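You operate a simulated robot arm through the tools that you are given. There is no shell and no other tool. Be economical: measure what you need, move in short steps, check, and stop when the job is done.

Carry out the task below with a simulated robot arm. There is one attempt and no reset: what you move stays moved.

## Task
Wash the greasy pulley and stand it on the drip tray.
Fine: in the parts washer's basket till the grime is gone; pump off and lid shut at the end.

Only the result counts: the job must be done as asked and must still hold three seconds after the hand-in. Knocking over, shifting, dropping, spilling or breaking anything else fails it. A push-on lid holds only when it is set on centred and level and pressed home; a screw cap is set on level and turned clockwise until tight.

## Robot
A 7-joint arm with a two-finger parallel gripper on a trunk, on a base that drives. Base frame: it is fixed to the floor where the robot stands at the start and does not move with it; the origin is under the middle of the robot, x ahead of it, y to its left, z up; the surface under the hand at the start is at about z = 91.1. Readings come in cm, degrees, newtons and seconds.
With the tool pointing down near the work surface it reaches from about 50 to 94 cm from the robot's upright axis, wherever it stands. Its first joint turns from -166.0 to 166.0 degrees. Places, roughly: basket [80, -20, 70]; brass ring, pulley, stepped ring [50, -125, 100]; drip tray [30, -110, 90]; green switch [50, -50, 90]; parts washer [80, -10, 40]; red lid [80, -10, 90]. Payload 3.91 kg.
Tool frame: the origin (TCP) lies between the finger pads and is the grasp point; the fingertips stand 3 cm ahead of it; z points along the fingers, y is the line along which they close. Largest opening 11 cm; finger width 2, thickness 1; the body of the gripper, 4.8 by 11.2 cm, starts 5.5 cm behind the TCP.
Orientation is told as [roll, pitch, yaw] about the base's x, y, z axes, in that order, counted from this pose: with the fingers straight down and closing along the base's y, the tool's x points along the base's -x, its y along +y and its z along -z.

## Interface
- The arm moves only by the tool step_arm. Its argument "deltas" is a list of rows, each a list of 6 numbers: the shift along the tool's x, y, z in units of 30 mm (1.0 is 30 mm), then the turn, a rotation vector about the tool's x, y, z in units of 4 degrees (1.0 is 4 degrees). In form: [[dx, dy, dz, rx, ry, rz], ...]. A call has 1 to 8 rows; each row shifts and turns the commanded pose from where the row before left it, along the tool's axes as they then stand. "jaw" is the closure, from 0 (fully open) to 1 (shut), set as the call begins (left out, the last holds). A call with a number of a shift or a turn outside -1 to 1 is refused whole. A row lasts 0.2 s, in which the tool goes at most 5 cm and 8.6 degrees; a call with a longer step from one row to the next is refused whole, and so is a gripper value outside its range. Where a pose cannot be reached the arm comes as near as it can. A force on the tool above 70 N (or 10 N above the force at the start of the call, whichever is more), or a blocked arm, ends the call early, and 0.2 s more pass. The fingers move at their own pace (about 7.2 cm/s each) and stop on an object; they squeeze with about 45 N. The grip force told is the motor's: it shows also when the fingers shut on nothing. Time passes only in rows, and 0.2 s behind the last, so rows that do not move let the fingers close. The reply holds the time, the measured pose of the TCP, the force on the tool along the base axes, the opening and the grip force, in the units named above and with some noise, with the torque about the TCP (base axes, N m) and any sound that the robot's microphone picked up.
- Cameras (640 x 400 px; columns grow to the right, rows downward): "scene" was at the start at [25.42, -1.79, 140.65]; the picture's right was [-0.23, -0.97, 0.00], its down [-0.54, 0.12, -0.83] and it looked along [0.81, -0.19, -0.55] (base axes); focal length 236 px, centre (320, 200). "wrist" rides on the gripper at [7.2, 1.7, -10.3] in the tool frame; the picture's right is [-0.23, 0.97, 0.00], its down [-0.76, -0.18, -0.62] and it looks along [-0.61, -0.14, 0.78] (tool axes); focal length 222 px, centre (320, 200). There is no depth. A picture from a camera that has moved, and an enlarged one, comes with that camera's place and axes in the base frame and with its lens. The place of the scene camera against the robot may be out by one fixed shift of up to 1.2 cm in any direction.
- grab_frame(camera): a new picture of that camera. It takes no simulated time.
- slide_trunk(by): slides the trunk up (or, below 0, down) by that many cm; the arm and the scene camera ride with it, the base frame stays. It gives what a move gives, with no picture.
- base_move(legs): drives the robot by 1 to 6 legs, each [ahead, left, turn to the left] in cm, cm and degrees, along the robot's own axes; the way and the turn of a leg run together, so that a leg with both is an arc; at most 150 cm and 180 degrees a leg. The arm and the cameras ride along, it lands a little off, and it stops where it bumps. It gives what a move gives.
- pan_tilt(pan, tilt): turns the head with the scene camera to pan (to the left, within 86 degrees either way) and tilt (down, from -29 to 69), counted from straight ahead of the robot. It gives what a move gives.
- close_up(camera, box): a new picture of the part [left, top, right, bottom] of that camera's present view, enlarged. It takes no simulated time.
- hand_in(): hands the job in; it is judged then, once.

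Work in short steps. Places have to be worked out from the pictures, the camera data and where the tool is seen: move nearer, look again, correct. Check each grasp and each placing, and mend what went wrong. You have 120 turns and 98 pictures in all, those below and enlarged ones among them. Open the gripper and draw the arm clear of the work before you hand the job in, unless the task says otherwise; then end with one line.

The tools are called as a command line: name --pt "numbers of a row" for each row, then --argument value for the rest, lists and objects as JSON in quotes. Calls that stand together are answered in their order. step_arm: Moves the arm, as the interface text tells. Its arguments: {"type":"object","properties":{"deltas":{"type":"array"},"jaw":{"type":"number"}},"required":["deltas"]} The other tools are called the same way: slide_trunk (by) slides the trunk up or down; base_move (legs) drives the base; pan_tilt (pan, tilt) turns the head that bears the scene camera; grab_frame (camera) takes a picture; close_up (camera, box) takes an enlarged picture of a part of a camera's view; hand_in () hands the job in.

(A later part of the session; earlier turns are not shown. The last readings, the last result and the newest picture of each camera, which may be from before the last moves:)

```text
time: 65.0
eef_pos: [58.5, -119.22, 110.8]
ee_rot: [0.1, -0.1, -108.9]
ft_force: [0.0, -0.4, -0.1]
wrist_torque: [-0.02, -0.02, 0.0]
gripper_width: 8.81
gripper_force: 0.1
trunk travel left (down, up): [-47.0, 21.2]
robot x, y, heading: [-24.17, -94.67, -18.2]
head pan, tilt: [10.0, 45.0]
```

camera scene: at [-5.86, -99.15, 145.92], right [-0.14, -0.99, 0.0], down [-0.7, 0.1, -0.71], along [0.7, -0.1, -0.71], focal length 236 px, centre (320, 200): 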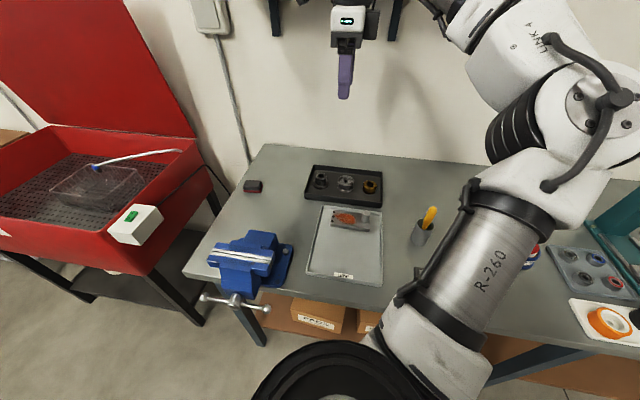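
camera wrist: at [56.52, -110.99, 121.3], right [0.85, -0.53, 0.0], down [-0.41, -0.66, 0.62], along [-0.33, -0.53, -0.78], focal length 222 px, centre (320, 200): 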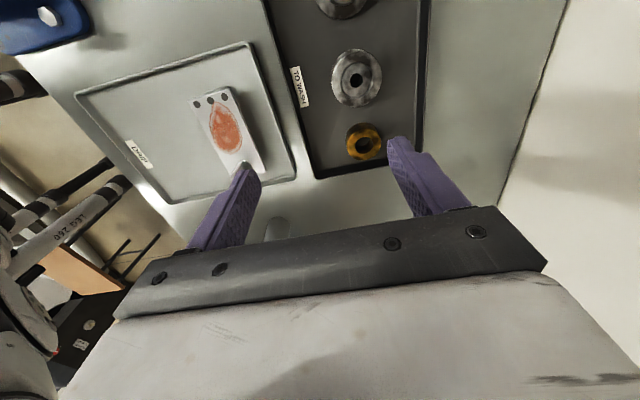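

I'll correct the offset and descend 9 cm.

step_arm --pt "0.22 -0.39 0.5 0 0 0" --pt "0 0 0.9 0 0 0" --pt "0 0 0.9 0 0 0" --pt "0 0 0.7 0 0 0"

grab_frame --camera "wrist"

grab_frame --camera "scene"

```text
time: 66.0
eef_pos: [57.63, -118.15, 101.9]
ee_rot: [0.1, -0.2, -108.9]
ft_force: [0.5, 0.5, 0.1]
wrist_torque: [0.02, 0.0, 0.01]
gripper_width: 8.79
gripper_force: 0.1
trunk travel left (down, up): [-47.0, 21.2]
robot x, y, heading: [-24.39, -94.91, -18.6]
head pan, tilt: [10.0, 45.0]
```

```text
65 pictures are left
camera wrist: at [61.4, -111.9, 112.25], right [0.85, -0.53, 0.0], down [-0.41, -0.66, 0.62], along [-0.33, -0.53, -0.78], focal length 222 px, centre (320, 200)
```

wrist: 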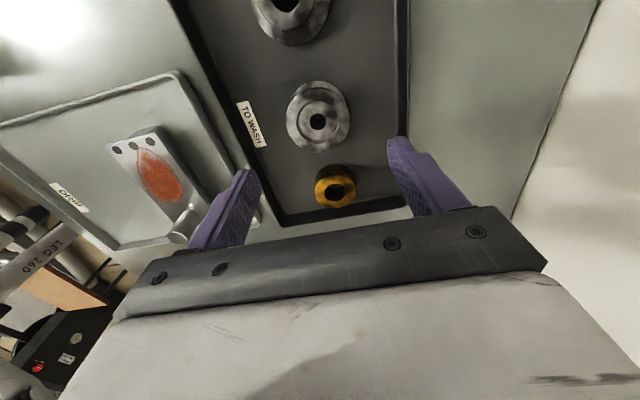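

```text
64 pictures are left
camera scene: at [-0.21, -101.04, 125.93], right [-0.14, -0.99, 0.0], down [-0.7, 0.1, -0.71], along [0.7, -0.1, -0.71], focal length 236 px, centre (320, 200)
```

scene: 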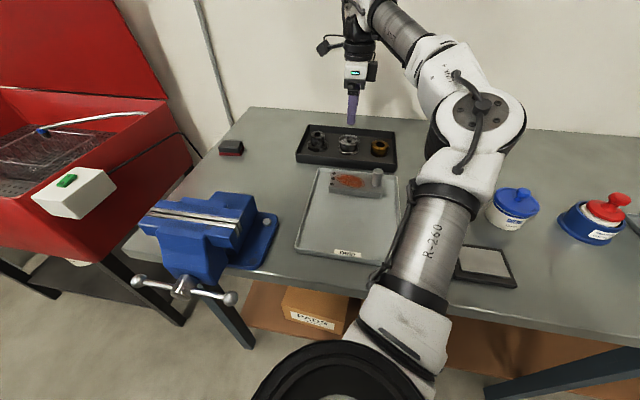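

The pulley is centred under the tool axis to within a few millimetres. I'll go down 10 cm and check.

step_arm --pt "0 0 0.9 0 0 0" --pt "0 0 0.9 0 0 0" --pt "0 0 0.8 0 0 0" --pt "0 0 0.6 0 0 0"

grab_frame --camera "wrist"

close_up --camera "scene" --box '[280, 80, 440, 180]'

```text
time: 67.0
eef_pos: [57.36, -118.34, 91.97]
ee_rot: [0.0, 0.0, -108.7]
ft_force: [-0.7, -0.1, -1.1]
wrist_torque: [0.04, -0.01, -0.01]
gripper_width: 8.8
gripper_force: 0.0
trunk travel left (down, up): [-47.0, 21.2]
robot x, y, heading: [-24.42, -94.85, -18.4]
head pan, tilt: [10.0, 45.0]
```

```text
63 pictures are left
camera wrist: at [61.31, -111.98, 102.52], right [0.85, -0.53, 0.0], down [-0.41, -0.66, 0.62], along [-0.33, -0.53, -0.78], focal length 222 px, centre (320, 200)
```

wrist: 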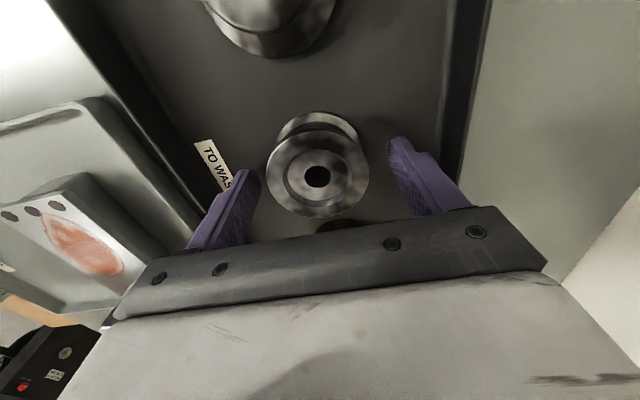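

```text
4.00 times, centred on (360, 130) of scene
camera zoom: at [-0.2, -101.04, 125.92], right [-0.14, -0.99, 0.0], down [-0.7, 0.1, -0.71], along [0.7, -0.1, -0.71], focal length 945 px, centre (160, 480)
```

zoom: 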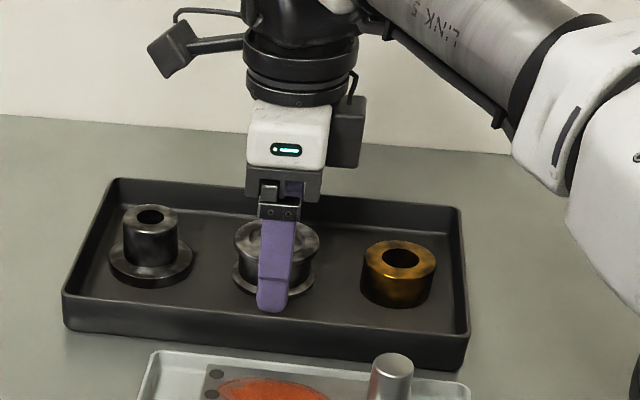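

The pulley's top face sits on the tool axis at z ≈ 90.5. I'll go down 2.5 cm more and close on it.

step_arm --pt "0 0 0.45 0 0 0" --pt "0 0 0.4 0 0 0"

step_arm --pt "0 0 0 0 0 0" --pt "0 0 0 0 0 0" --pt "0 0 0 0 0 0" --jaw 1

grab_frame --camera "wrist"

```text
time: 67.7
eef_pos: [57.36, -118.37, 91.68]
ee_rot: [1.3, 0.3, -108.8]
ft_force: [-1.3, -0.7, 34.3]
wrist_torque: [0.36, 1.87, 0.12]
gripper_width: 8.91
gripper_force: 0.7
trunk travel left (down, up): [-47.0, 21.2]
robot x, y, heading: [-24.06, -94.93, -18.6]
head pan, tilt: [10.0, 45.0]
stopped in row 2: the force on the tool passed its limit at 80 N (the readings are from after the stop); the commanded pose is now the measured one
```

```text
time: 68.5
eef_pos: [57.09, -118.05, 91.59]
ee_rot: [1.0, 0.1, -108.7]
ft_force: [-30.2, 8.5, 44.5]
wrist_torque: [0.52, 2.55, -0.09]
gripper_width: 5.9
gripper_force: 45.3
trunk travel left (down, up): [-47.0, 21.2]
robot x, y, heading: [-24.4, -94.83, -18.5]
head pan, tilt: [10.0, 45.0]
```

```text
61 pictures are left
camera wrist: at [60.79, -111.73, 101.99], right [0.85, -0.53, 0.02], down [-0.42, -0.66, 0.62], along [-0.32, -0.53, -0.79], focal length 222 px, centre (320, 200)
```

wrist: 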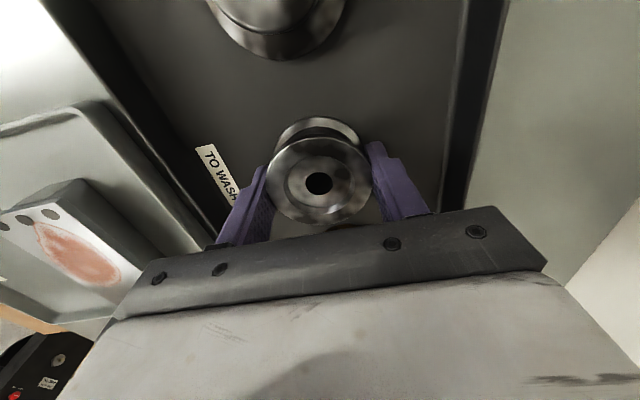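

The fingertips touched the tray floor at about z = 88.5. The jaw has closed on the pulley at 5.9 cm with 45 N. I'll lift it slowly and check.

step_arm --pt "0 0 -0.2 0 0 0" --pt "0 0 -0.4 0 0 0" --pt "0 0 -0.7 0 0 0" --pt "0 0 -0.9 0 0 0" --pt "0 0 -0.9 0 0 0" --pt "0 0 -0.9 0 0 0"

grab_frame --camera "wrist"

grab_frame --camera "scene"

```text
time: 69.9
eef_pos: [57.4, -118.12, 102.86]
ee_rot: [0.9, 0.1, -108.8]
ft_force: [-0.3, -0.4, -1.4]
wrist_torque: [0.01, -0.01, 0.04]
gripper_width: 5.92
gripper_force: 44.7
trunk travel left (down, up): [-47.0, 21.2]
robot x, y, heading: [-24.16, -94.94, -18.2]
head pan, tilt: [10.0, 45.0]
```

```text
60 pictures are left
camera wrist: at [61.1, -111.83, 113.28], right [0.85, -0.53, 0.01], down [-0.42, -0.66, 0.62], along [-0.32, -0.53, -0.79], focal length 222 px, centre (320, 200)
```

wrist: 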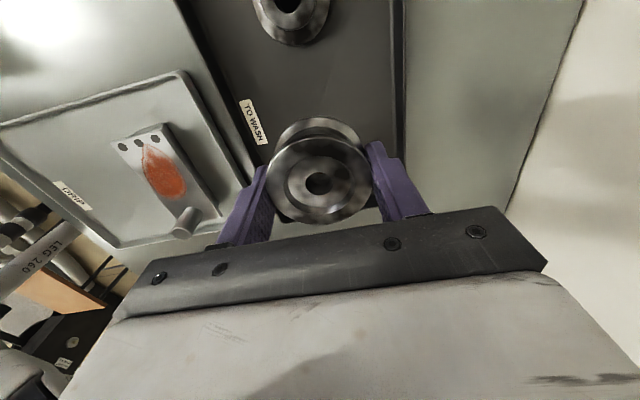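

```text
59 pictures are left
camera scene: at [-0.21, -101.04, 125.92], right [-0.14, -0.99, 0.0], down [-0.7, 0.1, -0.71], along [0.7, -0.1, -0.71], focal length 236 px, centre (320, 200)
```

scene: 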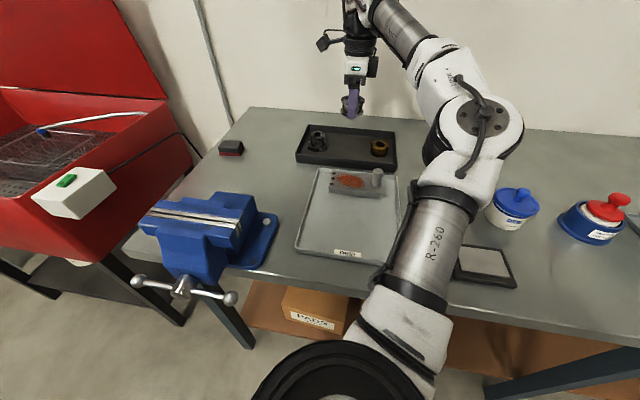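

The pulley is held and the other parts are undisturbed. I'll raise the trunk and drive left toward the washer.

slide_trunk --by 18

base_move --legs '[[-6, 0, 0], [0, 60, 0], [0, 38, 0]]'

pan_tilt --pan 5 --tilt 42

grab_frame --camera "scene"

grab_frame --camera "wrist"

```text
time: 71.9
eef_pos: [57.39, -118.1, 120.77]
ee_rot: [0.9, 0.2, -108.7]
ft_force: [1.7, -0.2, -1.1]
wrist_torque: [-0.01, 0.0, 0.02]
gripper_width: 5.9
gripper_force: 45.4
trunk travel left (down, up): [-65.0, 3.2]
robot x, y, heading: [-24.43, -94.45, -18.4]
head pan, tilt: [10.0, 45.0]
```

```text
time: 80.6
eef_pos: [82.77, -24.71, 120.84]
ee_rot: [0.9, 0.1, -109.3]
ft_force: [0.4, 0.1, -1.4]
wrist_torque: [-0.01, 0.01, 0.0]
gripper_width: 5.9
gripper_force: 44.9
trunk travel left (down, up): [-65.0, 3.2]
robot x, y, heading: [0.87, -0.84, -18.8]
head pan, tilt: [10.0, 45.0]
```

```text
time: 81.3
eef_pos: [82.79, -24.79, 120.78]
ee_rot: [0.8, 0.2, -109.3]
ft_force: [-0.4, -0.1, -2.0]
wrist_torque: [-0.01, 0.01, 0.0]
gripper_width: 5.9
gripper_force: 44.9
trunk travel left (down, up): [-65.0, 3.2]
robot x, y, heading: [1.45, -0.62, -19.0]
head pan, tilt: [5.0, 42.0]
```

```text
58 pictures are left
camera scene: at [25.32, -7.91, 144.35], right [-0.24, -0.97, 0.0], down [-0.65, 0.16, -0.74], along [0.72, -0.18, -0.67], focal length 236 px, centre (320, 200)
```

scene: 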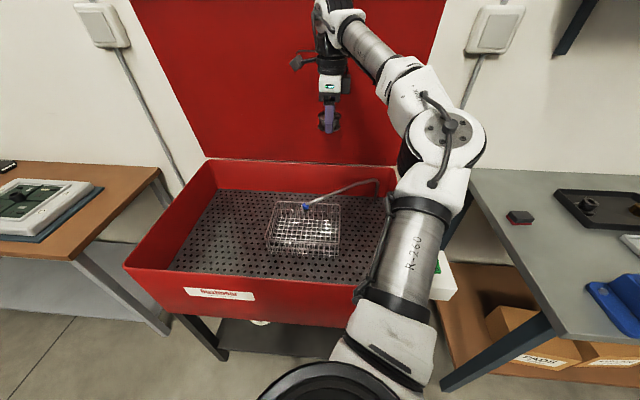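

```text
57 pictures are left
camera wrist: at [86.47, -18.46, 131.22], right [0.84, -0.54, 0.01], down [-0.43, -0.66, 0.62], along [-0.32, -0.53, -0.79], focal length 222 px, centre (320, 200)
```

wrist: 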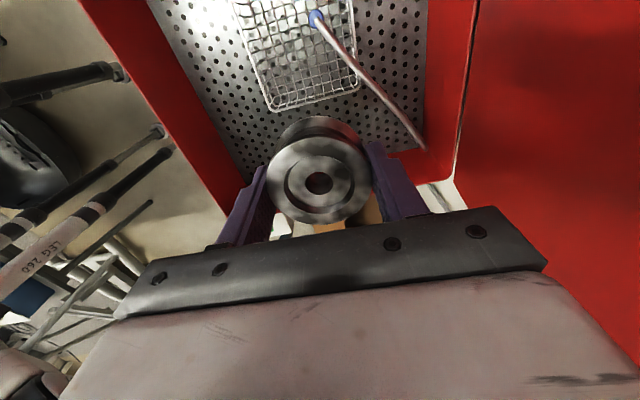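

I'm at the washer. I'll zoom in on the basket and spout from both cameras.

close_up --camera "scene" --box '[240, 165, 400, 265]'

close_up --camera "wrist" --box '[200, 0, 456, 160]'

```text
4.00 times, centred on (320, 215) of scene
camera zoom: at [25.32, -7.91, 144.35], right [-0.24, -0.97, 0.0], down [-0.65, 0.16, -0.74], along [0.72, -0.18, -0.67], focal length 945 px, centre (320, 140)
```

zoom: 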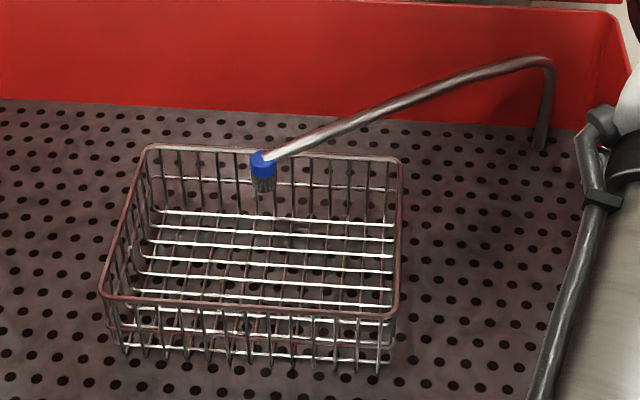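

```text
2.50 times, centred on (328, 80) of wrist
camera zoom: at [86.47, -18.46, 131.22], right [0.84, -0.54, 0.01], down [-0.43, -0.66, 0.62], along [-0.32, -0.53, -0.79], focal length 555 px, centre (300, 500)
```

zoom: 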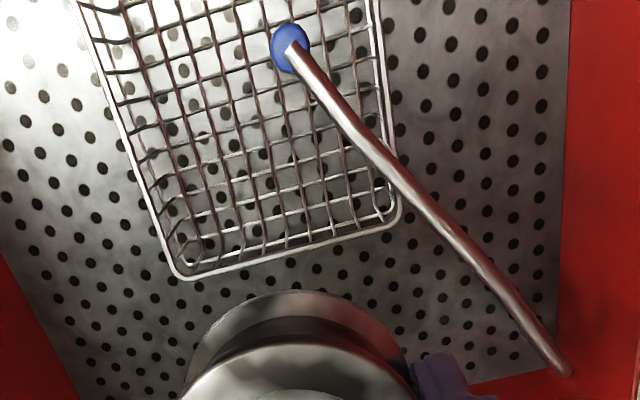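

Results:
- Nozzle at (87, -17.9, 85).
- Basket rim at z ≈ 81.5, centred on (83.3, -17), floor at about z = 74.

To keep the gripper clear of the nozzle I'll set the pulley down near (79.9, -15), with the fingers closing along the basket's long side. So I'll shift first, then rotate the tool 90°.

step_arm --pt "0.93 -0.65 0 0 0 0" --pt "0.93 -0.65 0 0 0 0" --pt "0.93 -0.65 0 0 0 0" --pt "0 0 0 0 0 -1" --pt "0 0 0 0 0 -1" --pt "0 0 0 0 0 -1" --pt "0 0 0 0 0 -1" --pt "0 0 0 0 0 -1"

step_arm --pt "0 0 0 0 0 -1" --pt "0 0 0 0 0 -1" --pt "0 0 0 0 0 -1" --pt "0 0 0 0 0 -1" --pt "0 0 0 0 0 -1" --pt "0 0 0 0 0 -1" --pt "0 0 0 0 0 -1" --pt "0 0 0 0 0 -1"

step_arm --pt "0 0 0 0 0 -1" --pt "0 0 0 0 0 -1" --pt "0 0 0 0 0 -1" --pt "0 0 0 0 0 -1" --pt "0 0 0 0 0 -1" --pt "0 0 0 0 0 -1" --pt "0 0 0 0 0 -1" --pt "0 0 0 0 0 -1"

```text
time: 83.1
eef_pos: [80.04, -14.98, 120.79]
ee_rot: [0.9, -0.1, -89.2]
ft_force: [0.3, 0.5, -1.0]
wrist_torque: [0.0, -0.02, 0.01]
gripper_width: 5.9
gripper_force: 45.3
trunk travel left (down, up): [-65.0, 3.2]
robot x, y, heading: [1.39, -0.78, -18.8]
head pan, tilt: [5.0, 42.0]
```

```text
time: 84.9
eef_pos: [79.99, -14.96, 120.79]
ee_rot: [0.7, -0.6, -57.2]
ft_force: [0.2, 0.2, -1.3]
wrist_torque: [0.01, -0.01, 0.03]
gripper_width: 5.89
gripper_force: 45.0
trunk travel left (down, up): [-65.0, 3.2]
robot x, y, heading: [1.56, -0.71, -18.8]
head pan, tilt: [5.0, 42.0]
```

```text
time: 86.7
eef_pos: [79.99, -14.99, 120.68]
ee_rot: [0.2, -0.8, -25.1]
ft_force: [-0.4, -0.2, -1.1]
wrist_torque: [0.02, -0.01, 0.0]
gripper_width: 5.87
gripper_force: 45.3
trunk travel left (down, up): [-65.0, 3.2]
robot x, y, heading: [1.67, -0.73, -19.0]
head pan, tilt: [5.0, 42.0]
```

I'll finish the rotation, then lower the trunk by 18 cm and check.

step_arm --pt "0 0 0 0 0.1 -0.8" --pt "0 0 0 0 0.1 -0.75"

slide_trunk --by -18

grab_frame --camera "scene"

grab_frame --camera "wrist"

```text
time: 87.3
eef_pos: [79.92, -14.79, 120.71]
ee_rot: [0.3, 0.0, -19.1]
ft_force: [0.5, -0.1, -1.7]
wrist_torque: [0.01, 0.0, 0.0]
gripper_width: 5.88
gripper_force: 44.9
trunk travel left (down, up): [-65.0, 3.2]
robot x, y, heading: [1.13, -0.72, -18.5]
head pan, tilt: [5.0, 42.0]
```

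```text
time: 89.3
eef_pos: [80.0, -14.85, 102.79]
ee_rot: [0.2, -0.2, -19.1]
ft_force: [-0.3, 0.7, -1.6]
wrist_torque: [-0.01, 0.01, -0.02]
gripper_width: 5.89
gripper_force: 45.1
trunk travel left (down, up): [-47.0, 21.2]
robot x, y, heading: [1.18, -0.72, -18.6]
head pan, tilt: [5.0, 42.0]
```

```text
54 pictures are left
camera scene: at [25.31, -7.9, 126.36], right [-0.24, -0.97, 0.0], down [-0.65, 0.16, -0.74], along [0.72, -0.18, -0.67], focal length 236 px, centre (320, 200)
```

scene: 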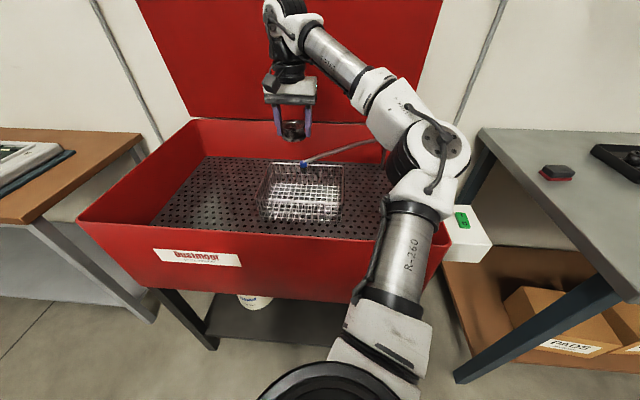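

```text
53 pictures are left
camera wrist: at [73.57, -10.96, 113.16], right [0.53, 0.85, 0.0], down [0.66, -0.42, 0.62], along [0.53, -0.33, -0.78], focal length 222 px, centre (320, 200)
```

wrist: 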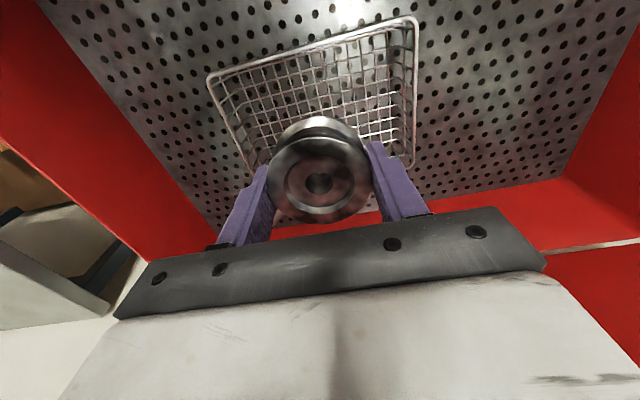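

All is clear: the pulley hangs over the basket on the robot's side of the nozzle. I'll descend by arm to about TCP z = 86 first.

step_arm --pt "0 0 0.8 0 0 0" --pt "0 0 0.8 0 0 0" --pt "0 0 0.8 0 0 0" --pt "0 0 0.8 0 0 0" --pt "0 0 0.8 0 0 0" --pt "0 0 0.8 0 0 0" --pt "0 0 0.7 0 0 0"

close_up --camera "scene" --box '[200, 50, 440, 250]'

grab_frame --camera "wrist"

```text
time: 90.9
eef_pos: [80.09, -14.88, 86.36]
ee_rot: [0.1, -0.1, -19.1]
ft_force: [-0.1, 0.2, -1.9]
wrist_torque: [0.03, 0.01, -0.01]
gripper_width: 5.91
gripper_force: 44.7
trunk travel left (down, up): [-47.0, 21.2]
robot x, y, heading: [1.36, -0.7, -18.6]
head pan, tilt: [5.0, 42.0]
```

```text
2.00 times, centred on (320, 150) of scene
camera zoom: at [25.33, -7.91, 126.35], right [-0.24, -0.97, 0.0], down [-0.65, 0.16, -0.74], along [0.72, -0.18, -0.67], focal length 472 px, centre (320, 300)
```

zoom: 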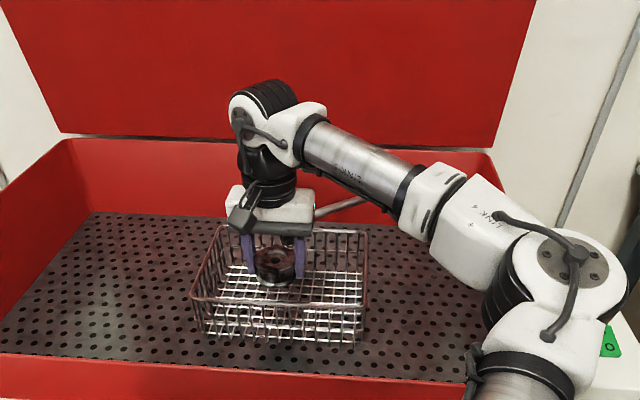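

```text
51 pictures are left
camera wrist: at [73.67, -10.95, 96.7], right [0.53, 0.85, 0.0], down [0.66, -0.42, 0.62], along [0.53, -0.33, -0.78], focal length 222 px, centre (320, 200)
```

wrist: 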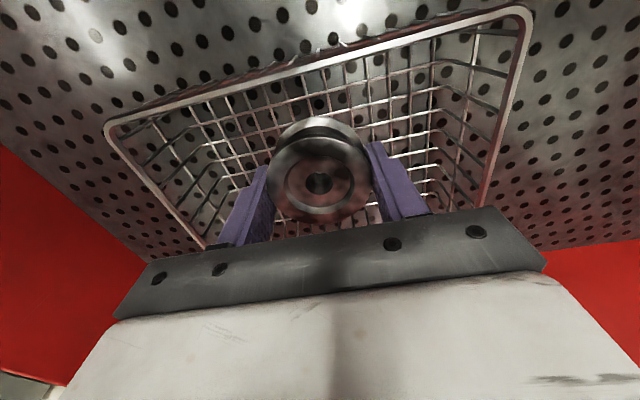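

It's heading into the basket cleanly. I'll go down in small steps till it touches.

step_arm --pt "0 0 0.6 0 0 0" --pt "0 0 0.6 0 0 0" --pt "0 0 0.4 0 0 0" --pt "0 0 0.3 0 0 0" --pt "0 0 0.2 0 0 0" --pt "0 0 0.2 0 0 0"

grab_frame --camera "wrist"

close_up --camera "scene" --box '[200, 50, 440, 250]'

```text
time: 92.3
eef_pos: [80.09, -14.79, 79.33]
ee_rot: [0.1, -0.1, -19.0]
ft_force: [-0.6, 0.0, -1.6]
wrist_torque: [-0.01, 0.01, 0.02]
gripper_width: 5.88
gripper_force: 45.4
trunk travel left (down, up): [-47.0, 21.2]
robot x, y, heading: [1.13, -0.48, -18.6]
head pan, tilt: [5.0, 42.0]
```

```text
50 pictures are left
camera wrist: at [73.7, -10.88, 89.72], right [0.53, 0.85, 0.0], down [0.66, -0.42, 0.62], along [0.53, -0.33, -0.78], focal length 222 px, centre (320, 200)
```

wrist: 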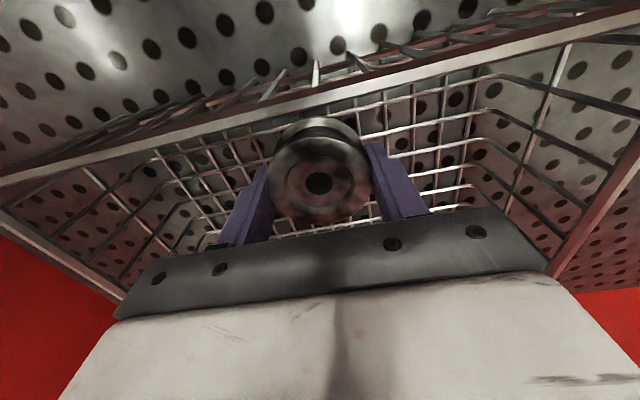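

```text
2.00 times, centred on (320, 150) of scene
camera zoom: at [25.32, -7.91, 126.35], right [-0.24, -0.97, 0.0], down [-0.65, 0.16, -0.74], along [0.72, -0.18, -0.67], focal length 472 px, centre (320, 300)
```

zoom: 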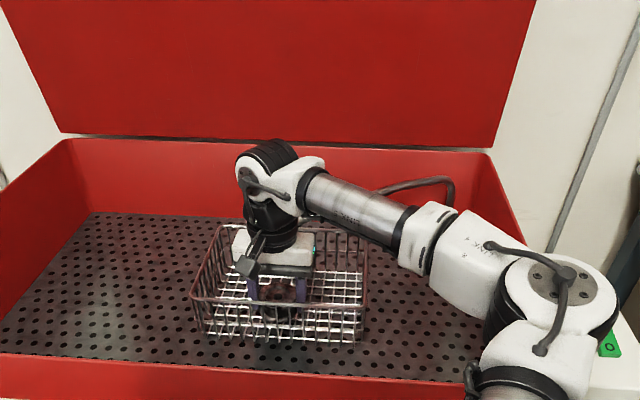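

There's no contact yet, so I'll creep lower.

step_arm --pt "0 0 0.15 0 0 0" --pt "0 0 0.15 0 0 0" --pt "0 0 0.1 0 0 0"

step_arm --pt "0 0 0.1 0 0 0" --pt "0 0 0.1 0 0 0"

```text
time: 93.1
eef_pos: [80.01, -14.91, 78.2]
ee_rot: [0.2, -0.1, -19.1]
ft_force: [0.1, 0.8, -2.2]
wrist_torque: [-0.01, 0.02, -0.04]
gripper_width: 5.9
gripper_force: 44.7
trunk travel left (down, up): [-47.0, 21.2]
robot x, y, heading: [1.09, -0.51, -18.8]
head pan, tilt: [5.0, 42.0]
```

```text
time: 93.7
eef_pos: [79.98, -14.89, 77.49]
ee_rot: [0.2, -0.1, -19.1]
ft_force: [-0.2, -1.7, 2.9]
wrist_torque: [-0.12, 0.1, 0.03]
gripper_width: 5.87
gripper_force: 44.4
trunk travel left (down, up): [-47.0, 21.2]
robot x, y, heading: [1.7, -0.42, -18.8]
head pan, tilt: [5.0, 42.0]
```

It has touched down at z = 77.5. I'll open the jaw and withdraw straight up.

step_arm --pt "0 0 0.03 0 0 0" --pt "0 0 0 0 0 0" --pt "0 0 0 0 0 0" --jaw 0.25

step_arm --pt "0 0 -0.4 0 0 0" --pt "0 0 -0.6 0 0 0" --pt "0 0 -0.8 0 0 0" --pt "0 0 -0.9 0 0 0" --pt "0 0 -0.9 0 0 0" --pt "0 0 -0.9 0 0 0" --pt "0 0 -0.9 0 0 0" --pt "0 0 -0.9 0 0 0"

grab_frame --camera "wrist"

grab_frame --camera "scene"

```text
time: 94.5
eef_pos: [80.03, -14.95, 77.48]
ee_rot: [0.3, 0.0, -19.1]
ft_force: [1.5, 1.7, 4.8]
wrist_torque: [-0.17, 0.07, 0.02]
gripper_width: 8.14
gripper_force: 0.1
trunk travel left (down, up): [-47.0, 21.2]
robot x, y, heading: [0.88, -0.83, -18.6]
head pan, tilt: [5.0, 42.0]
```

```text
time: 96.3
eef_pos: [80.04, -14.78, 96.72]
ee_rot: [0.2, -0.1, -19.1]
ft_force: [0.4, -0.2, 0.1]
wrist_torque: [0.02, 0.01, -0.02]
gripper_width: 8.24
gripper_force: 0.0
trunk travel left (down, up): [-47.0, 21.2]
robot x, y, heading: [1.36, -0.63, -19.0]
head pan, tilt: [5.0, 42.0]
```

```text
48 pictures are left
camera wrist: at [73.65, -10.87, 106.98], right [0.53, 0.85, 0.0], down [0.66, -0.42, 0.62], along [0.53, -0.33, -0.78], focal length 222 px, centre (320, 200)
```

wrist: 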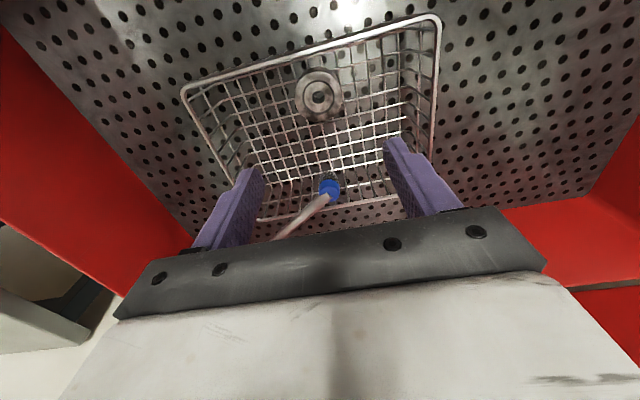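

```text
47 pictures are left
camera scene: at [25.29, -7.9, 126.36], right [-0.24, -0.97, 0.0], down [-0.65, 0.16, -0.74], along [0.72, -0.18, -0.67], focal length 236 px, centre (320, 200)
```

scene: 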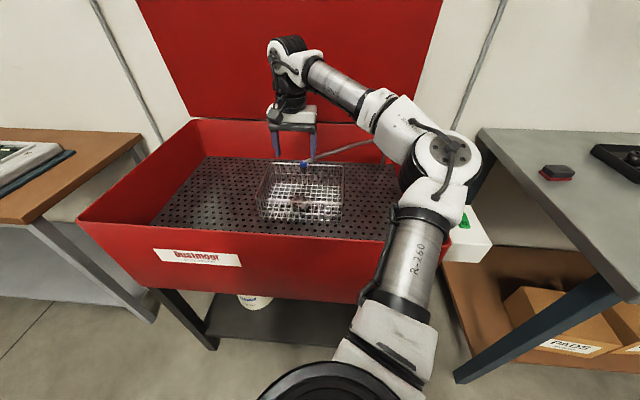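

The pulley stands upright in the basket just in front of the brush nozzle. Next is the switch at about (52, -47, 89); its "I" end is the one farther from the robot. I'll raise the trunk, shut the fingers and swing over to it.

slide_trunk --by 14

step_arm --pt "0.35 -0.95 0 0 0 0" --pt "0.35 -0.95 0 0 0 0" --pt "0.35 -0.95 0 0 0 0" --pt "0.35 -0.95 0 0 0 0" --pt "0.35 -0.95 0 0 0 0" --pt "0.35 -0.95 0 0 0 0" --pt "0.35 -0.95 0 0 0 0" --jaw 1

step_arm --pt "0.35 -0.95 0 0 0 0" --pt "0.35 -0.95 0 0 0 0" --pt "0.35 -0.95 0 0 0 0" --pt "0.35 -0.95 0 0 0 0" --pt "0.35 -0.95 0 0 0 0" --pt "0.35 -0.95 0 0 0 0" --pt "0.35 -0.95 0 0 0 0"

grab_frame --camera "wrist"

```text
time: 98.0
eef_pos: [80.09, -14.76, 110.55]
ee_rot: [0.2, 0.0, -19.0]
ft_force: [0.5, 0.4, 0.2]
wrist_torque: [-0.01, -0.01, 0.01]
gripper_width: 8.27
gripper_force: 0.0
trunk travel left (down, up): [-61.0, 7.2]
robot x, y, heading: [1.33, -0.7, -18.7]
head pan, tilt: [5.0, 42.0]
```

```text
time: 99.5
eef_pos: [66.58, -31.28, 110.7]
ee_rot: [0.2, -0.1, -19.0]
ft_force: [0.7, 0.0, -1.1]
wrist_torque: [0.0, 0.0, 0.0]
gripper_width: 0.0
gripper_force: 37.8
trunk travel left (down, up): [-61.0, 7.2]
robot x, y, heading: [1.31, -0.32, -18.5]
head pan, tilt: [5.0, 42.0]
```

```text
time: 101.2
eef_pos: [52.86, -47.82, 110.4]
ee_rot: [0.2, -0.2, -19.0]
ft_force: [0.1, -0.7, 0.6]
wrist_torque: [0.02, 0.0, -0.02]
gripper_width: 0.0
gripper_force: 37.7
trunk travel left (down, up): [-61.0, 7.2]
robot x, y, heading: [1.4, -0.69, -18.7]
head pan, tilt: [5.0, 42.0]
```

```text
46 pictures are left
camera wrist: at [46.52, -43.85, 120.77], right [0.53, 0.85, 0.0], down [0.66, -0.42, 0.62], along [0.53, -0.33, -0.78], focal length 222 px, centre (320, 200)
```

wrist: 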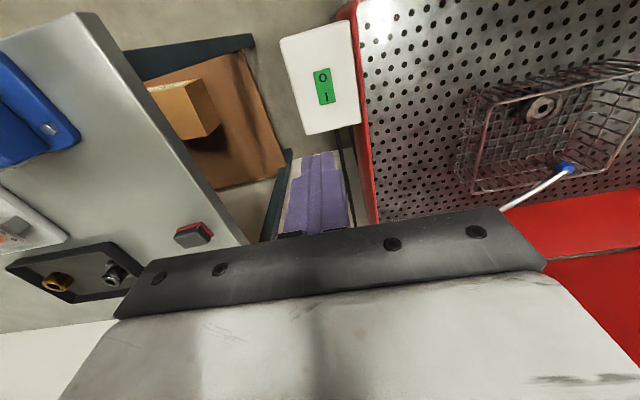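

The switch shows "I" at (53.6, -47.4), with its surface near z = 89. I'll line up and come down to just above it.

step_arm --pt "-0.23 0.18 0.9 0 0 0" --pt "0 0 0.9 0 0 0" --pt "0 0 0.9 0 0 0" --pt "0 0 0.9 0 0 0" --pt "0 0 0.9 0 0 0" --pt "0 0 0.8 0 0 0"

grab_frame --camera "wrist"

```text
time: 102.5
eef_pos: [54.06, -47.35, 94.54]
ee_rot: [0.2, -0.1, -19.1]
ft_force: [-0.4, 0.7, -0.6]
wrist_torque: [0.0, 0.0, -0.02]
gripper_width: 0.0
gripper_force: 37.7
trunk travel left (down, up): [-61.0, 7.2]
robot x, y, heading: [1.43, -0.3, -18.9]
head pan, tilt: [5.0, 42.0]
```

```text
45 pictures are left
camera wrist: at [47.59, -43.39, 104.89], right [0.53, 0.85, 0.0], down [0.66, -0.42, 0.62], along [0.53, -0.33, -0.78], focal length 222 px, centre (320, 200)
```

wrist: 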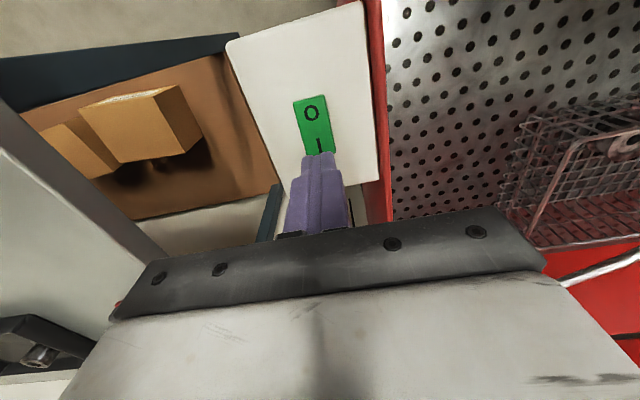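

The fingertip is lined up on the "I". I'll press down in small steps.

step_arm --pt "0 0 0.4 0 0 0" --pt "0 0 0.2 0 0 0" --pt "0 0 0.15 0 0 0" --pt "0 0 0.1 0 0 0"

step_arm --pt "0 0 0.1 0 0 0" --pt "0 0 0.1 0 0 0"

```text
time: 103.5
eef_pos: [54.02, -47.15, 92.95]
ee_rot: [-0.1, -1.1, -18.9]
ft_force: [9.9, 0.5, 60.5]
wrist_torque: [0.19, 0.27, -0.05]
gripper_width: 0.0
gripper_force: 37.4
trunk travel left (down, up): [-61.0, 7.2]
robot x, y, heading: [1.25, -0.78, -18.9]
head pan, tilt: [5.0, 42.0]
```

```text
time: 103.9
eef_pos: [54.25, -47.3, 92.9]
ee_rot: [-0.1, -1.3, -18.8]
ft_force: [-4.3, 5.4, 31.1]
wrist_torque: [0.31, 0.44, 0.23]
gripper_width: 0.0
gripper_force: 38.2
trunk travel left (down, up): [-61.0, 7.2]
robot x, y, heading: [1.33, -0.66, -19.0]
head pan, tilt: [5.0, 42.0]
stopped in row 1: the force on the tool passed its limit at 74 N (the readings are from after the stop); the commanded pose is now the measured one
```

It pressed to about 74 N. I'll lift off and check the switch and the pump.

step_arm --pt "0 0 -0.5 0 0.2 0" --pt "0 0 -0.8 0 0.1 0" --pt "0 0 -0.8 0 0 0"

close_up --camera "wrist" --box '[220, 0, 476, 160]'

close_up --camera "scene" --box '[230, 130, 390, 230]'

```text
time: 104.7
eef_pos: [54.27, -47.31, 98.83]
ee_rot: [0.1, 0.3, -19.1]
ft_force: [-0.1, 0.1, -0.3]
wrist_torque: [0.04, -0.01, 0.0]
gripper_width: 0.0
gripper_force: 37.7
trunk travel left (down, up): [-61.0, 7.2]
robot x, y, heading: [1.01, -0.67, -19.1]
head pan, tilt: [5.0, 42.0]
```

```text
2.50 times, centred on (348, 80) of wrist
camera zoom: at [47.88, -43.48, 109.3], right [0.53, 0.85, 0.0], down [0.67, -0.42, 0.62], along [0.52, -0.33, -0.79], focal length 555 px, centre (250, 500)
```

zoom: 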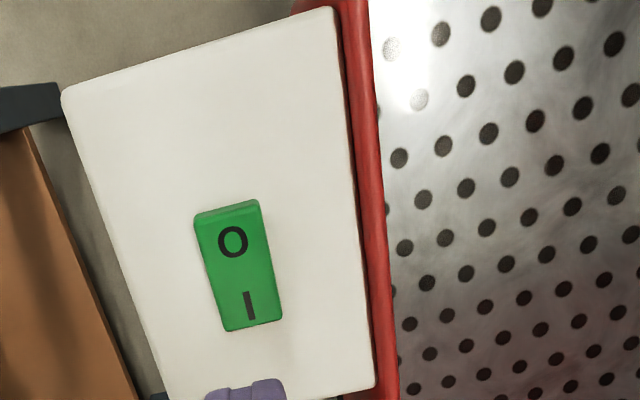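

```text
4.00 times, centred on (310, 180) of scene
camera zoom: at [25.29, -7.87, 140.35], right [-0.24, -0.97, 0.0], down [-0.65, 0.16, -0.74], along [0.72, -0.18, -0.67], focal length 945 px, centre (360, 280)
```

zoom: 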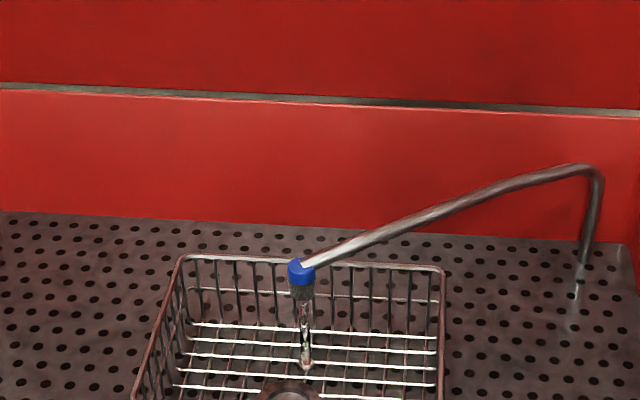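

The pump is running and fluid streams from the nozzle. I'll wait a few seconds and check the pulley's grime.

step_arm --pt "0 0 -0.5 0 0 0" --pt "0 0 -0.5 0 0 0" --pt "0 0 0 0 0 0" --pt "0 0 0 0 0 0" --pt "0 0 0 0 0 0" --pt "0 0 0 0 0 0" --pt "0 0 0 0 0 0" --pt "0 0 0 0 0 0"

close_up --camera "scene" --box '[250, 170, 350, 245]'

```text
time: 106.5
eef_pos: [54.37, -47.41, 101.68]
ee_rot: [0.0, 0.2, -19.1]
ft_force: [0.9, -0.8, -0.5]
wrist_torque: [0.0, 0.0, -0.01]
gripper_width: 0.0
gripper_force: 37.9
trunk travel left (down, up): [-61.0, 7.2]
robot x, y, heading: [1.69, -0.48, -18.8]
head pan, tilt: [5.0, 42.0]
```

```text
5.33 times, centred on (300, 208) of scene
camera zoom: at [25.31, -7.9, 140.36], right [-0.24, -0.97, 0.0], down [-0.65, 0.16, -0.74], along [0.72, -0.18, -0.67], focal length 1260 px, centre (427, 160)
```

zoom: 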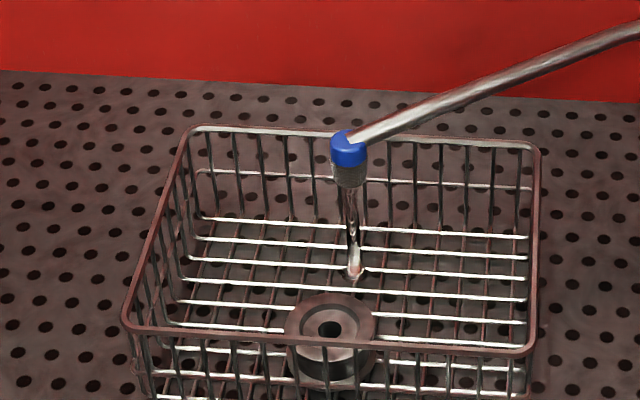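

The pulley's surface already looks more even. I'll wait some more and compare.

step_arm --pt "0 0 0 0 0 0" --pt "0 0 0 0 0 0" --pt "0 0 0 0 0 0" --pt "0 0 0 0 0 0" --pt "0 0 0 0 0 0" --pt "0 0 0 0 0 0" --pt "0 0 0 0 0 0" --pt "0 0 0 0 0 0"

step_arm --pt "0 0 0 0 0 0" --pt "0 0 0 0 0 0" --pt "0 0 0 0 0 0" --pt "0 0 0 0 0 0" --pt "0 0 0 0 0 0" --pt "0 0 0 0 0 0" --pt "0 0 0 0 0 0" --pt "0 0 0 0 0 0"

step_arm --pt "0 0 0 0 0 0" --pt "0 0 0 0 0 0" --pt "0 0 0 0 0 0" --pt "0 0 0 0 0 0" --pt "0 0 0 0 0 0" --pt "0 0 0 0 0 0" --pt "0 0 0 0 0 0" --pt "0 0 0 0 0 0"

close_up --camera "scene" --box '[280, 200, 340, 240]'

close_up --camera "wrist" --box '[480, 40, 640, 140]'

```text
time: 108.3
eef_pos: [54.23, -47.56, 101.81]
ee_rot: [0.2, 0.3, -19.1]
ft_force: [-0.2, 0.3, -0.2]
wrist_torque: [0.0, 0.0, 0.03]
gripper_width: 0.02
gripper_force: 37.7
trunk travel left (down, up): [-61.0, 7.2]
robot x, y, heading: [1.35, -0.77, -18.9]
head pan, tilt: [5.0, 42.0]
```

```text
time: 110.1
eef_pos: [54.32, -47.41, 101.6]
ee_rot: [0.1, 0.4, -19.0]
ft_force: [0.2, 1.0, 0.3]
wrist_torque: [0.03, -0.02, 0.0]
gripper_width: 0.0
gripper_force: 37.5
trunk travel left (down, up): [-61.0, 7.2]
robot x, y, heading: [1.48, -0.72, -18.8]
head pan, tilt: [5.0, 42.0]
```

```text
time: 111.9
eef_pos: [54.37, -47.65, 101.72]
ee_rot: [0.2, 0.2, -18.9]
ft_force: [-0.3, 0.1, -0.4]
wrist_torque: [0.03, -0.03, -0.04]
gripper_width: 0.0
gripper_force: 37.2
trunk travel left (down, up): [-61.0, 7.2]
robot x, y, heading: [1.28, -0.69, -19.0]
head pan, tilt: [5.0, 42.0]
```

```text
10.00 times, centred on (310, 220) of scene
camera zoom: at [25.31, -7.9, 140.36], right [-0.24, -0.97, 0.0], down [-0.65, 0.16, -0.74], along [0.72, -0.18, -0.67], focal length 2363 px, centre (420, 0)
```

zoom: 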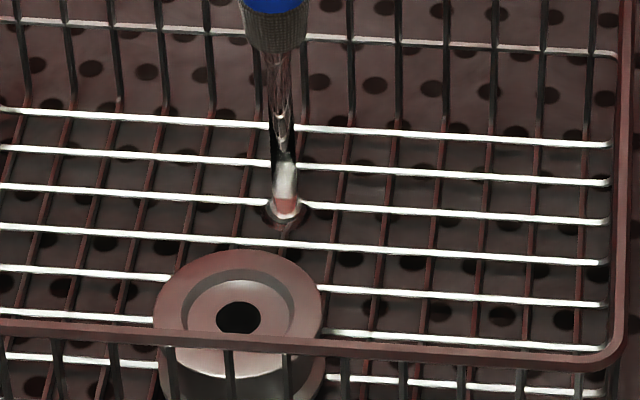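

```text
4.00 times, centred on (560, 90) of wrist
camera zoom: at [47.96, -43.59, 112.14], right [0.53, 0.85, 0.0], down [0.67, -0.42, 0.62], along [0.52, -0.33, -0.79], focal length 888 px, centre (-640, 640)
```

zoom: 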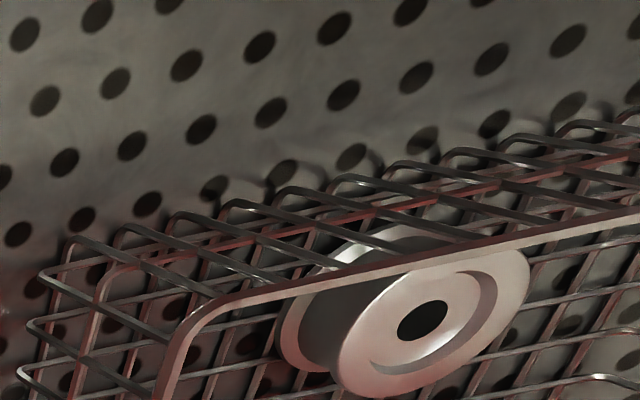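

The pulley now looks clean: even bright metal, no blotches. I'll wait a few more seconds to be sure while shifting over the "O" end, 3.4 cm toward the robot.

step_arm --pt "0.57 0 0 0 0 0" --pt "0.56 0 0 0 0 0" --pt "0 0 0 0 0 0" --pt "0 0 0 0 0 0" --pt "0 0 0 0 0 0" --pt "0 0 0 0 0 0" --pt "0 0 0 0 0 0" --pt "0 0 0 0 0 0"

step_arm --pt "0 0 0 0 0 0" --pt "0 0 0 0 0 0" --pt "0 0 0 0 0 0" --pt "0 0 0 0 0 0" --pt "0 0 0 0 0 0" --pt "0 0 0 0 0 0" --pt "0 0 0 0 0 0" --pt "0 0 0 0 0 0"

step_arm --pt "0 0 0 0 0 0" --pt "0 0 0 0 0 0" --pt "0 0 0 0 0 0" --pt "0 0 0 0 0 0" --pt "0 0 0.5 0 0 0" --pt "0 0 0.8 0 0 0" --pt "0 0 0.5 0 0 0"

grab_frame --camera "wrist"

```text
time: 113.7
eef_pos: [51.01, -46.48, 101.83]
ee_rot: [0.1, 0.3, -19.0]
ft_force: [0.8, -0.3, 0.0]
wrist_torque: [0.02, 0.03, -0.01]
gripper_width: 0.0
gripper_force: 37.4
trunk travel left (down, up): [-61.0, 7.2]
robot x, y, heading: [1.46, -0.36, -18.6]
head pan, tilt: [5.0, 42.0]
```

```text
time: 115.5
eef_pos: [51.1, -46.48, 101.68]
ee_rot: [0.1, 0.3, -19.0]
ft_force: [0.5, -1.3, 0.1]
wrist_torque: [0.0, -0.02, 0.02]
gripper_width: 0.0
gripper_force: 37.6
trunk travel left (down, up): [-61.0, 7.2]
robot x, y, heading: [1.48, -0.65, -18.8]
head pan, tilt: [5.0, 42.0]
```

```text
time: 117.1
eef_pos: [51.06, -46.52, 96.32]
ee_rot: [0.2, 0.3, -19.0]
ft_force: [-0.3, 1.1, 0.0]
wrist_torque: [-0.02, 0.03, 0.01]
gripper_width: 0.01
gripper_force: 37.5
trunk travel left (down, up): [-61.0, 7.2]
robot x, y, heading: [1.26, -0.67, -18.7]
head pan, tilt: [5.0, 42.0]
```

```text
39 pictures are left
camera wrist: at [44.76, -42.47, 106.76], right [0.53, 0.85, 0.0], down [0.67, -0.42, 0.62], along [0.52, -0.33, -0.79], focal length 222 px, centre (320, 200)
```

wrist: 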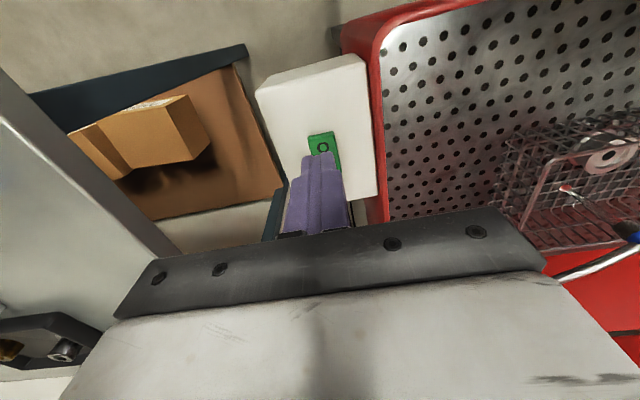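

The "O" is right below the tip. Pressing it.

step_arm --pt "0 0 0.6 0 0 0" --pt "0 0 0.2 0 0 0" --pt "0 0 0.2 0 0 0" --pt "0 0 0.15 0 0 0" --pt "0 0 0.1 0 0 0"

step_arm --pt "0 0 -0.5 0 0 0" --pt "0 0 -0.9 0 0 0" --pt "0 0 -0.9 0 0 0" --pt "0 0 -0.9 0 0 0"

close_up --camera "scene" --box '[250, 170, 350, 245]'

```text
time: 118.3
eef_pos: [50.93, -46.29, 92.92]
ee_rot: [0.0, 0.1, -18.9]
ft_force: [-4.3, -1.3, 15.5]
wrist_torque: [-0.07, 0.0, 0.08]
gripper_width: 0.0
gripper_force: 38.0
trunk travel left (down, up): [-61.0, 7.2]
robot x, y, heading: [0.93, -0.57, -19.0]
head pan, tilt: [5.0, 42.0]
```

```text
time: 119.3
eef_pos: [51.08, -46.32, 102.24]
ee_rot: [0.1, 0.4, -19.1]
ft_force: [-0.6, -0.3, -0.8]
wrist_torque: [-0.03, 0.02, 0.02]
gripper_width: 0.02
gripper_force: 38.2
trunk travel left (down, up): [-61.0, 7.2]
robot x, y, heading: [1.39, -0.7, -18.7]
head pan, tilt: [5.0, 42.0]
```

```text
5.33 times, centred on (300, 208) of scene
camera zoom: at [25.31, -7.89, 140.35], right [-0.24, -0.97, 0.0], down [-0.65, 0.16, -0.74], along [0.72, -0.18, -0.67], focal length 1260 px, centre (427, 160)
```

zoom: 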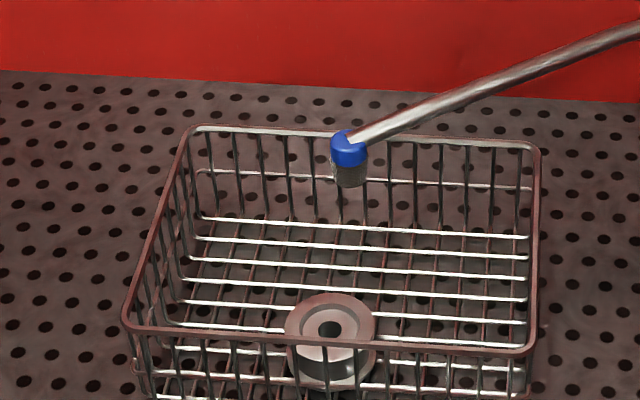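

The pump is off and the stream has stopped. I'll go back over the pulley and open the jaw.

step_arm --pt "-0.417 0.927 -0.2 0 0 0" --pt "-0.417 0.927 -0.2 0 0 0" --pt "-0.417 0.927 0 0 0 0" --pt "-0.417 0.927 0 0 0 0" --pt "-0.417 0.927 0 0 0 0" --pt "-0.417 0.927 0 0 0 0" --pt "-0.417 0.927 0 0 0 0" --jaw 0.25

step_arm --pt "-0.417 0.927 0 0 0 0" --pt "-0.417 0.927 0 0 0 0" --pt "-0.417 0.927 0 0 0 0" --pt "-0.417 0.927 0 0 0 0" --pt "-0.417 0.927 0 0 0 0" --pt "-0.417 0.927 0 0 0 0" --pt "-0.417 0.927 0 0 0 0"

slide_trunk --by -14

grab_frame --camera "wrist"

```text
time: 120.9
eef_pos: [65.66, -31.0, 103.39]
ee_rot: [0.0, 0.3, -19.1]
ft_force: [0.3, 0.5, -0.2]
wrist_torque: [0.0, 0.02, 0.0]
gripper_width: 8.26
gripper_force: 0.1
trunk travel left (down, up): [-61.0, 7.2]
robot x, y, heading: [1.27, -0.61, -18.4]
head pan, tilt: [5.0, 42.0]
```

```text
time: 122.5
eef_pos: [80.42, -15.41, 103.4]
ee_rot: [0.0, 0.4, -19.0]
ft_force: [-0.3, 0.4, 1.2]
wrist_torque: [0.03, 0.0, 0.01]
gripper_width: 8.25
gripper_force: 0.1
trunk travel left (down, up): [-61.0, 7.2]
robot x, y, heading: [1.59, -0.44, -18.9]
head pan, tilt: [5.0, 42.0]
```

```text
time: 124.2
eef_pos: [80.51, -15.47, 89.36]
ee_rot: [0.1, 0.4, -18.9]
ft_force: [0.9, -0.1, 0.7]
wrist_torque: [0.01, 0.01, 0.01]
gripper_width: 8.25
gripper_force: 0.0
trunk travel left (down, up): [-47.0, 21.2]
robot x, y, heading: [1.12, -0.73, -18.8]
head pan, tilt: [5.0, 42.0]
```

```text
37 pictures are left
camera wrist: at [74.04, -11.54, 99.84], right [0.53, 0.85, 0.0], down [0.66, -0.42, 0.62], along [0.52, -0.33, -0.79], focal length 222 px, centre (320, 200)
```

wrist: 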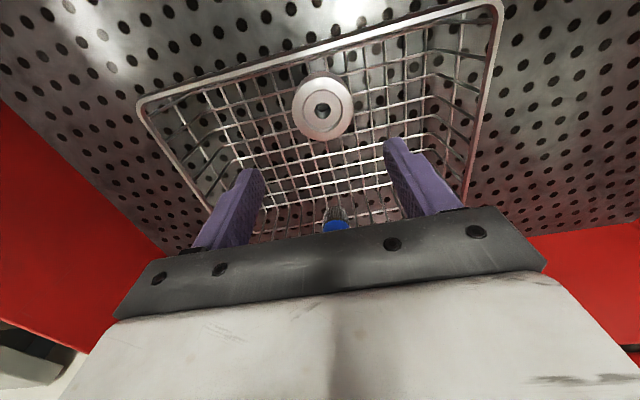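

The pulley is clean in this view. I'll correct back to the placing spot, (80.0, -14.9), and descend to TCP z ≈ 78.

step_arm --pt "0.22 0.14 0.4 0 -0.1 0" --pt "0 0 0.7 0 0 0" --pt "0 0 0.7 0 0 0" --pt "0 0 0.7 0 0 0" --pt "0 0 0.6 0 0 0" --pt "0 0 0.4 0 0 0" --pt "0 0 0.25 0 0 0"

grab_frame --camera "wrist"

```text
time: 125.8
eef_pos: [79.93, -14.73, 78.19]
ee_rot: [0.0, -0.2, -19.0]
ft_force: [-0.5, 0.6, -0.3]
wrist_torque: [-0.04, 0.03, -0.01]
gripper_width: 8.24
gripper_force: 0.1
trunk travel left (down, up): [-47.0, 21.2]
robot x, y, heading: [1.56, -0.56, -18.8]
head pan, tilt: [5.0, 42.0]
```

```text
36 pictures are left
camera wrist: at [73.43, -10.77, 88.55], right [0.53, 0.85, 0.0], down [0.66, -0.42, 0.62], along [0.53, -0.33, -0.78], focal length 222 px, centre (320, 200)
```

wrist: 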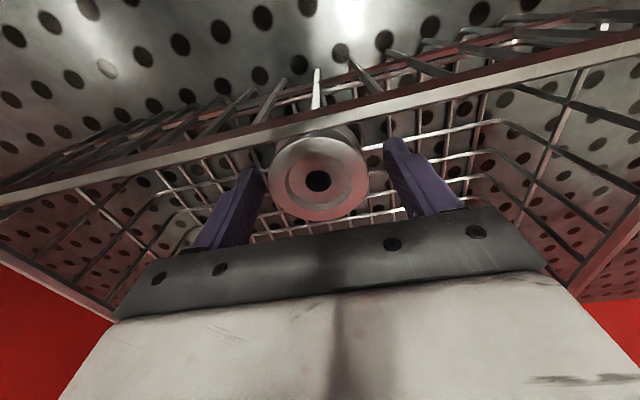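

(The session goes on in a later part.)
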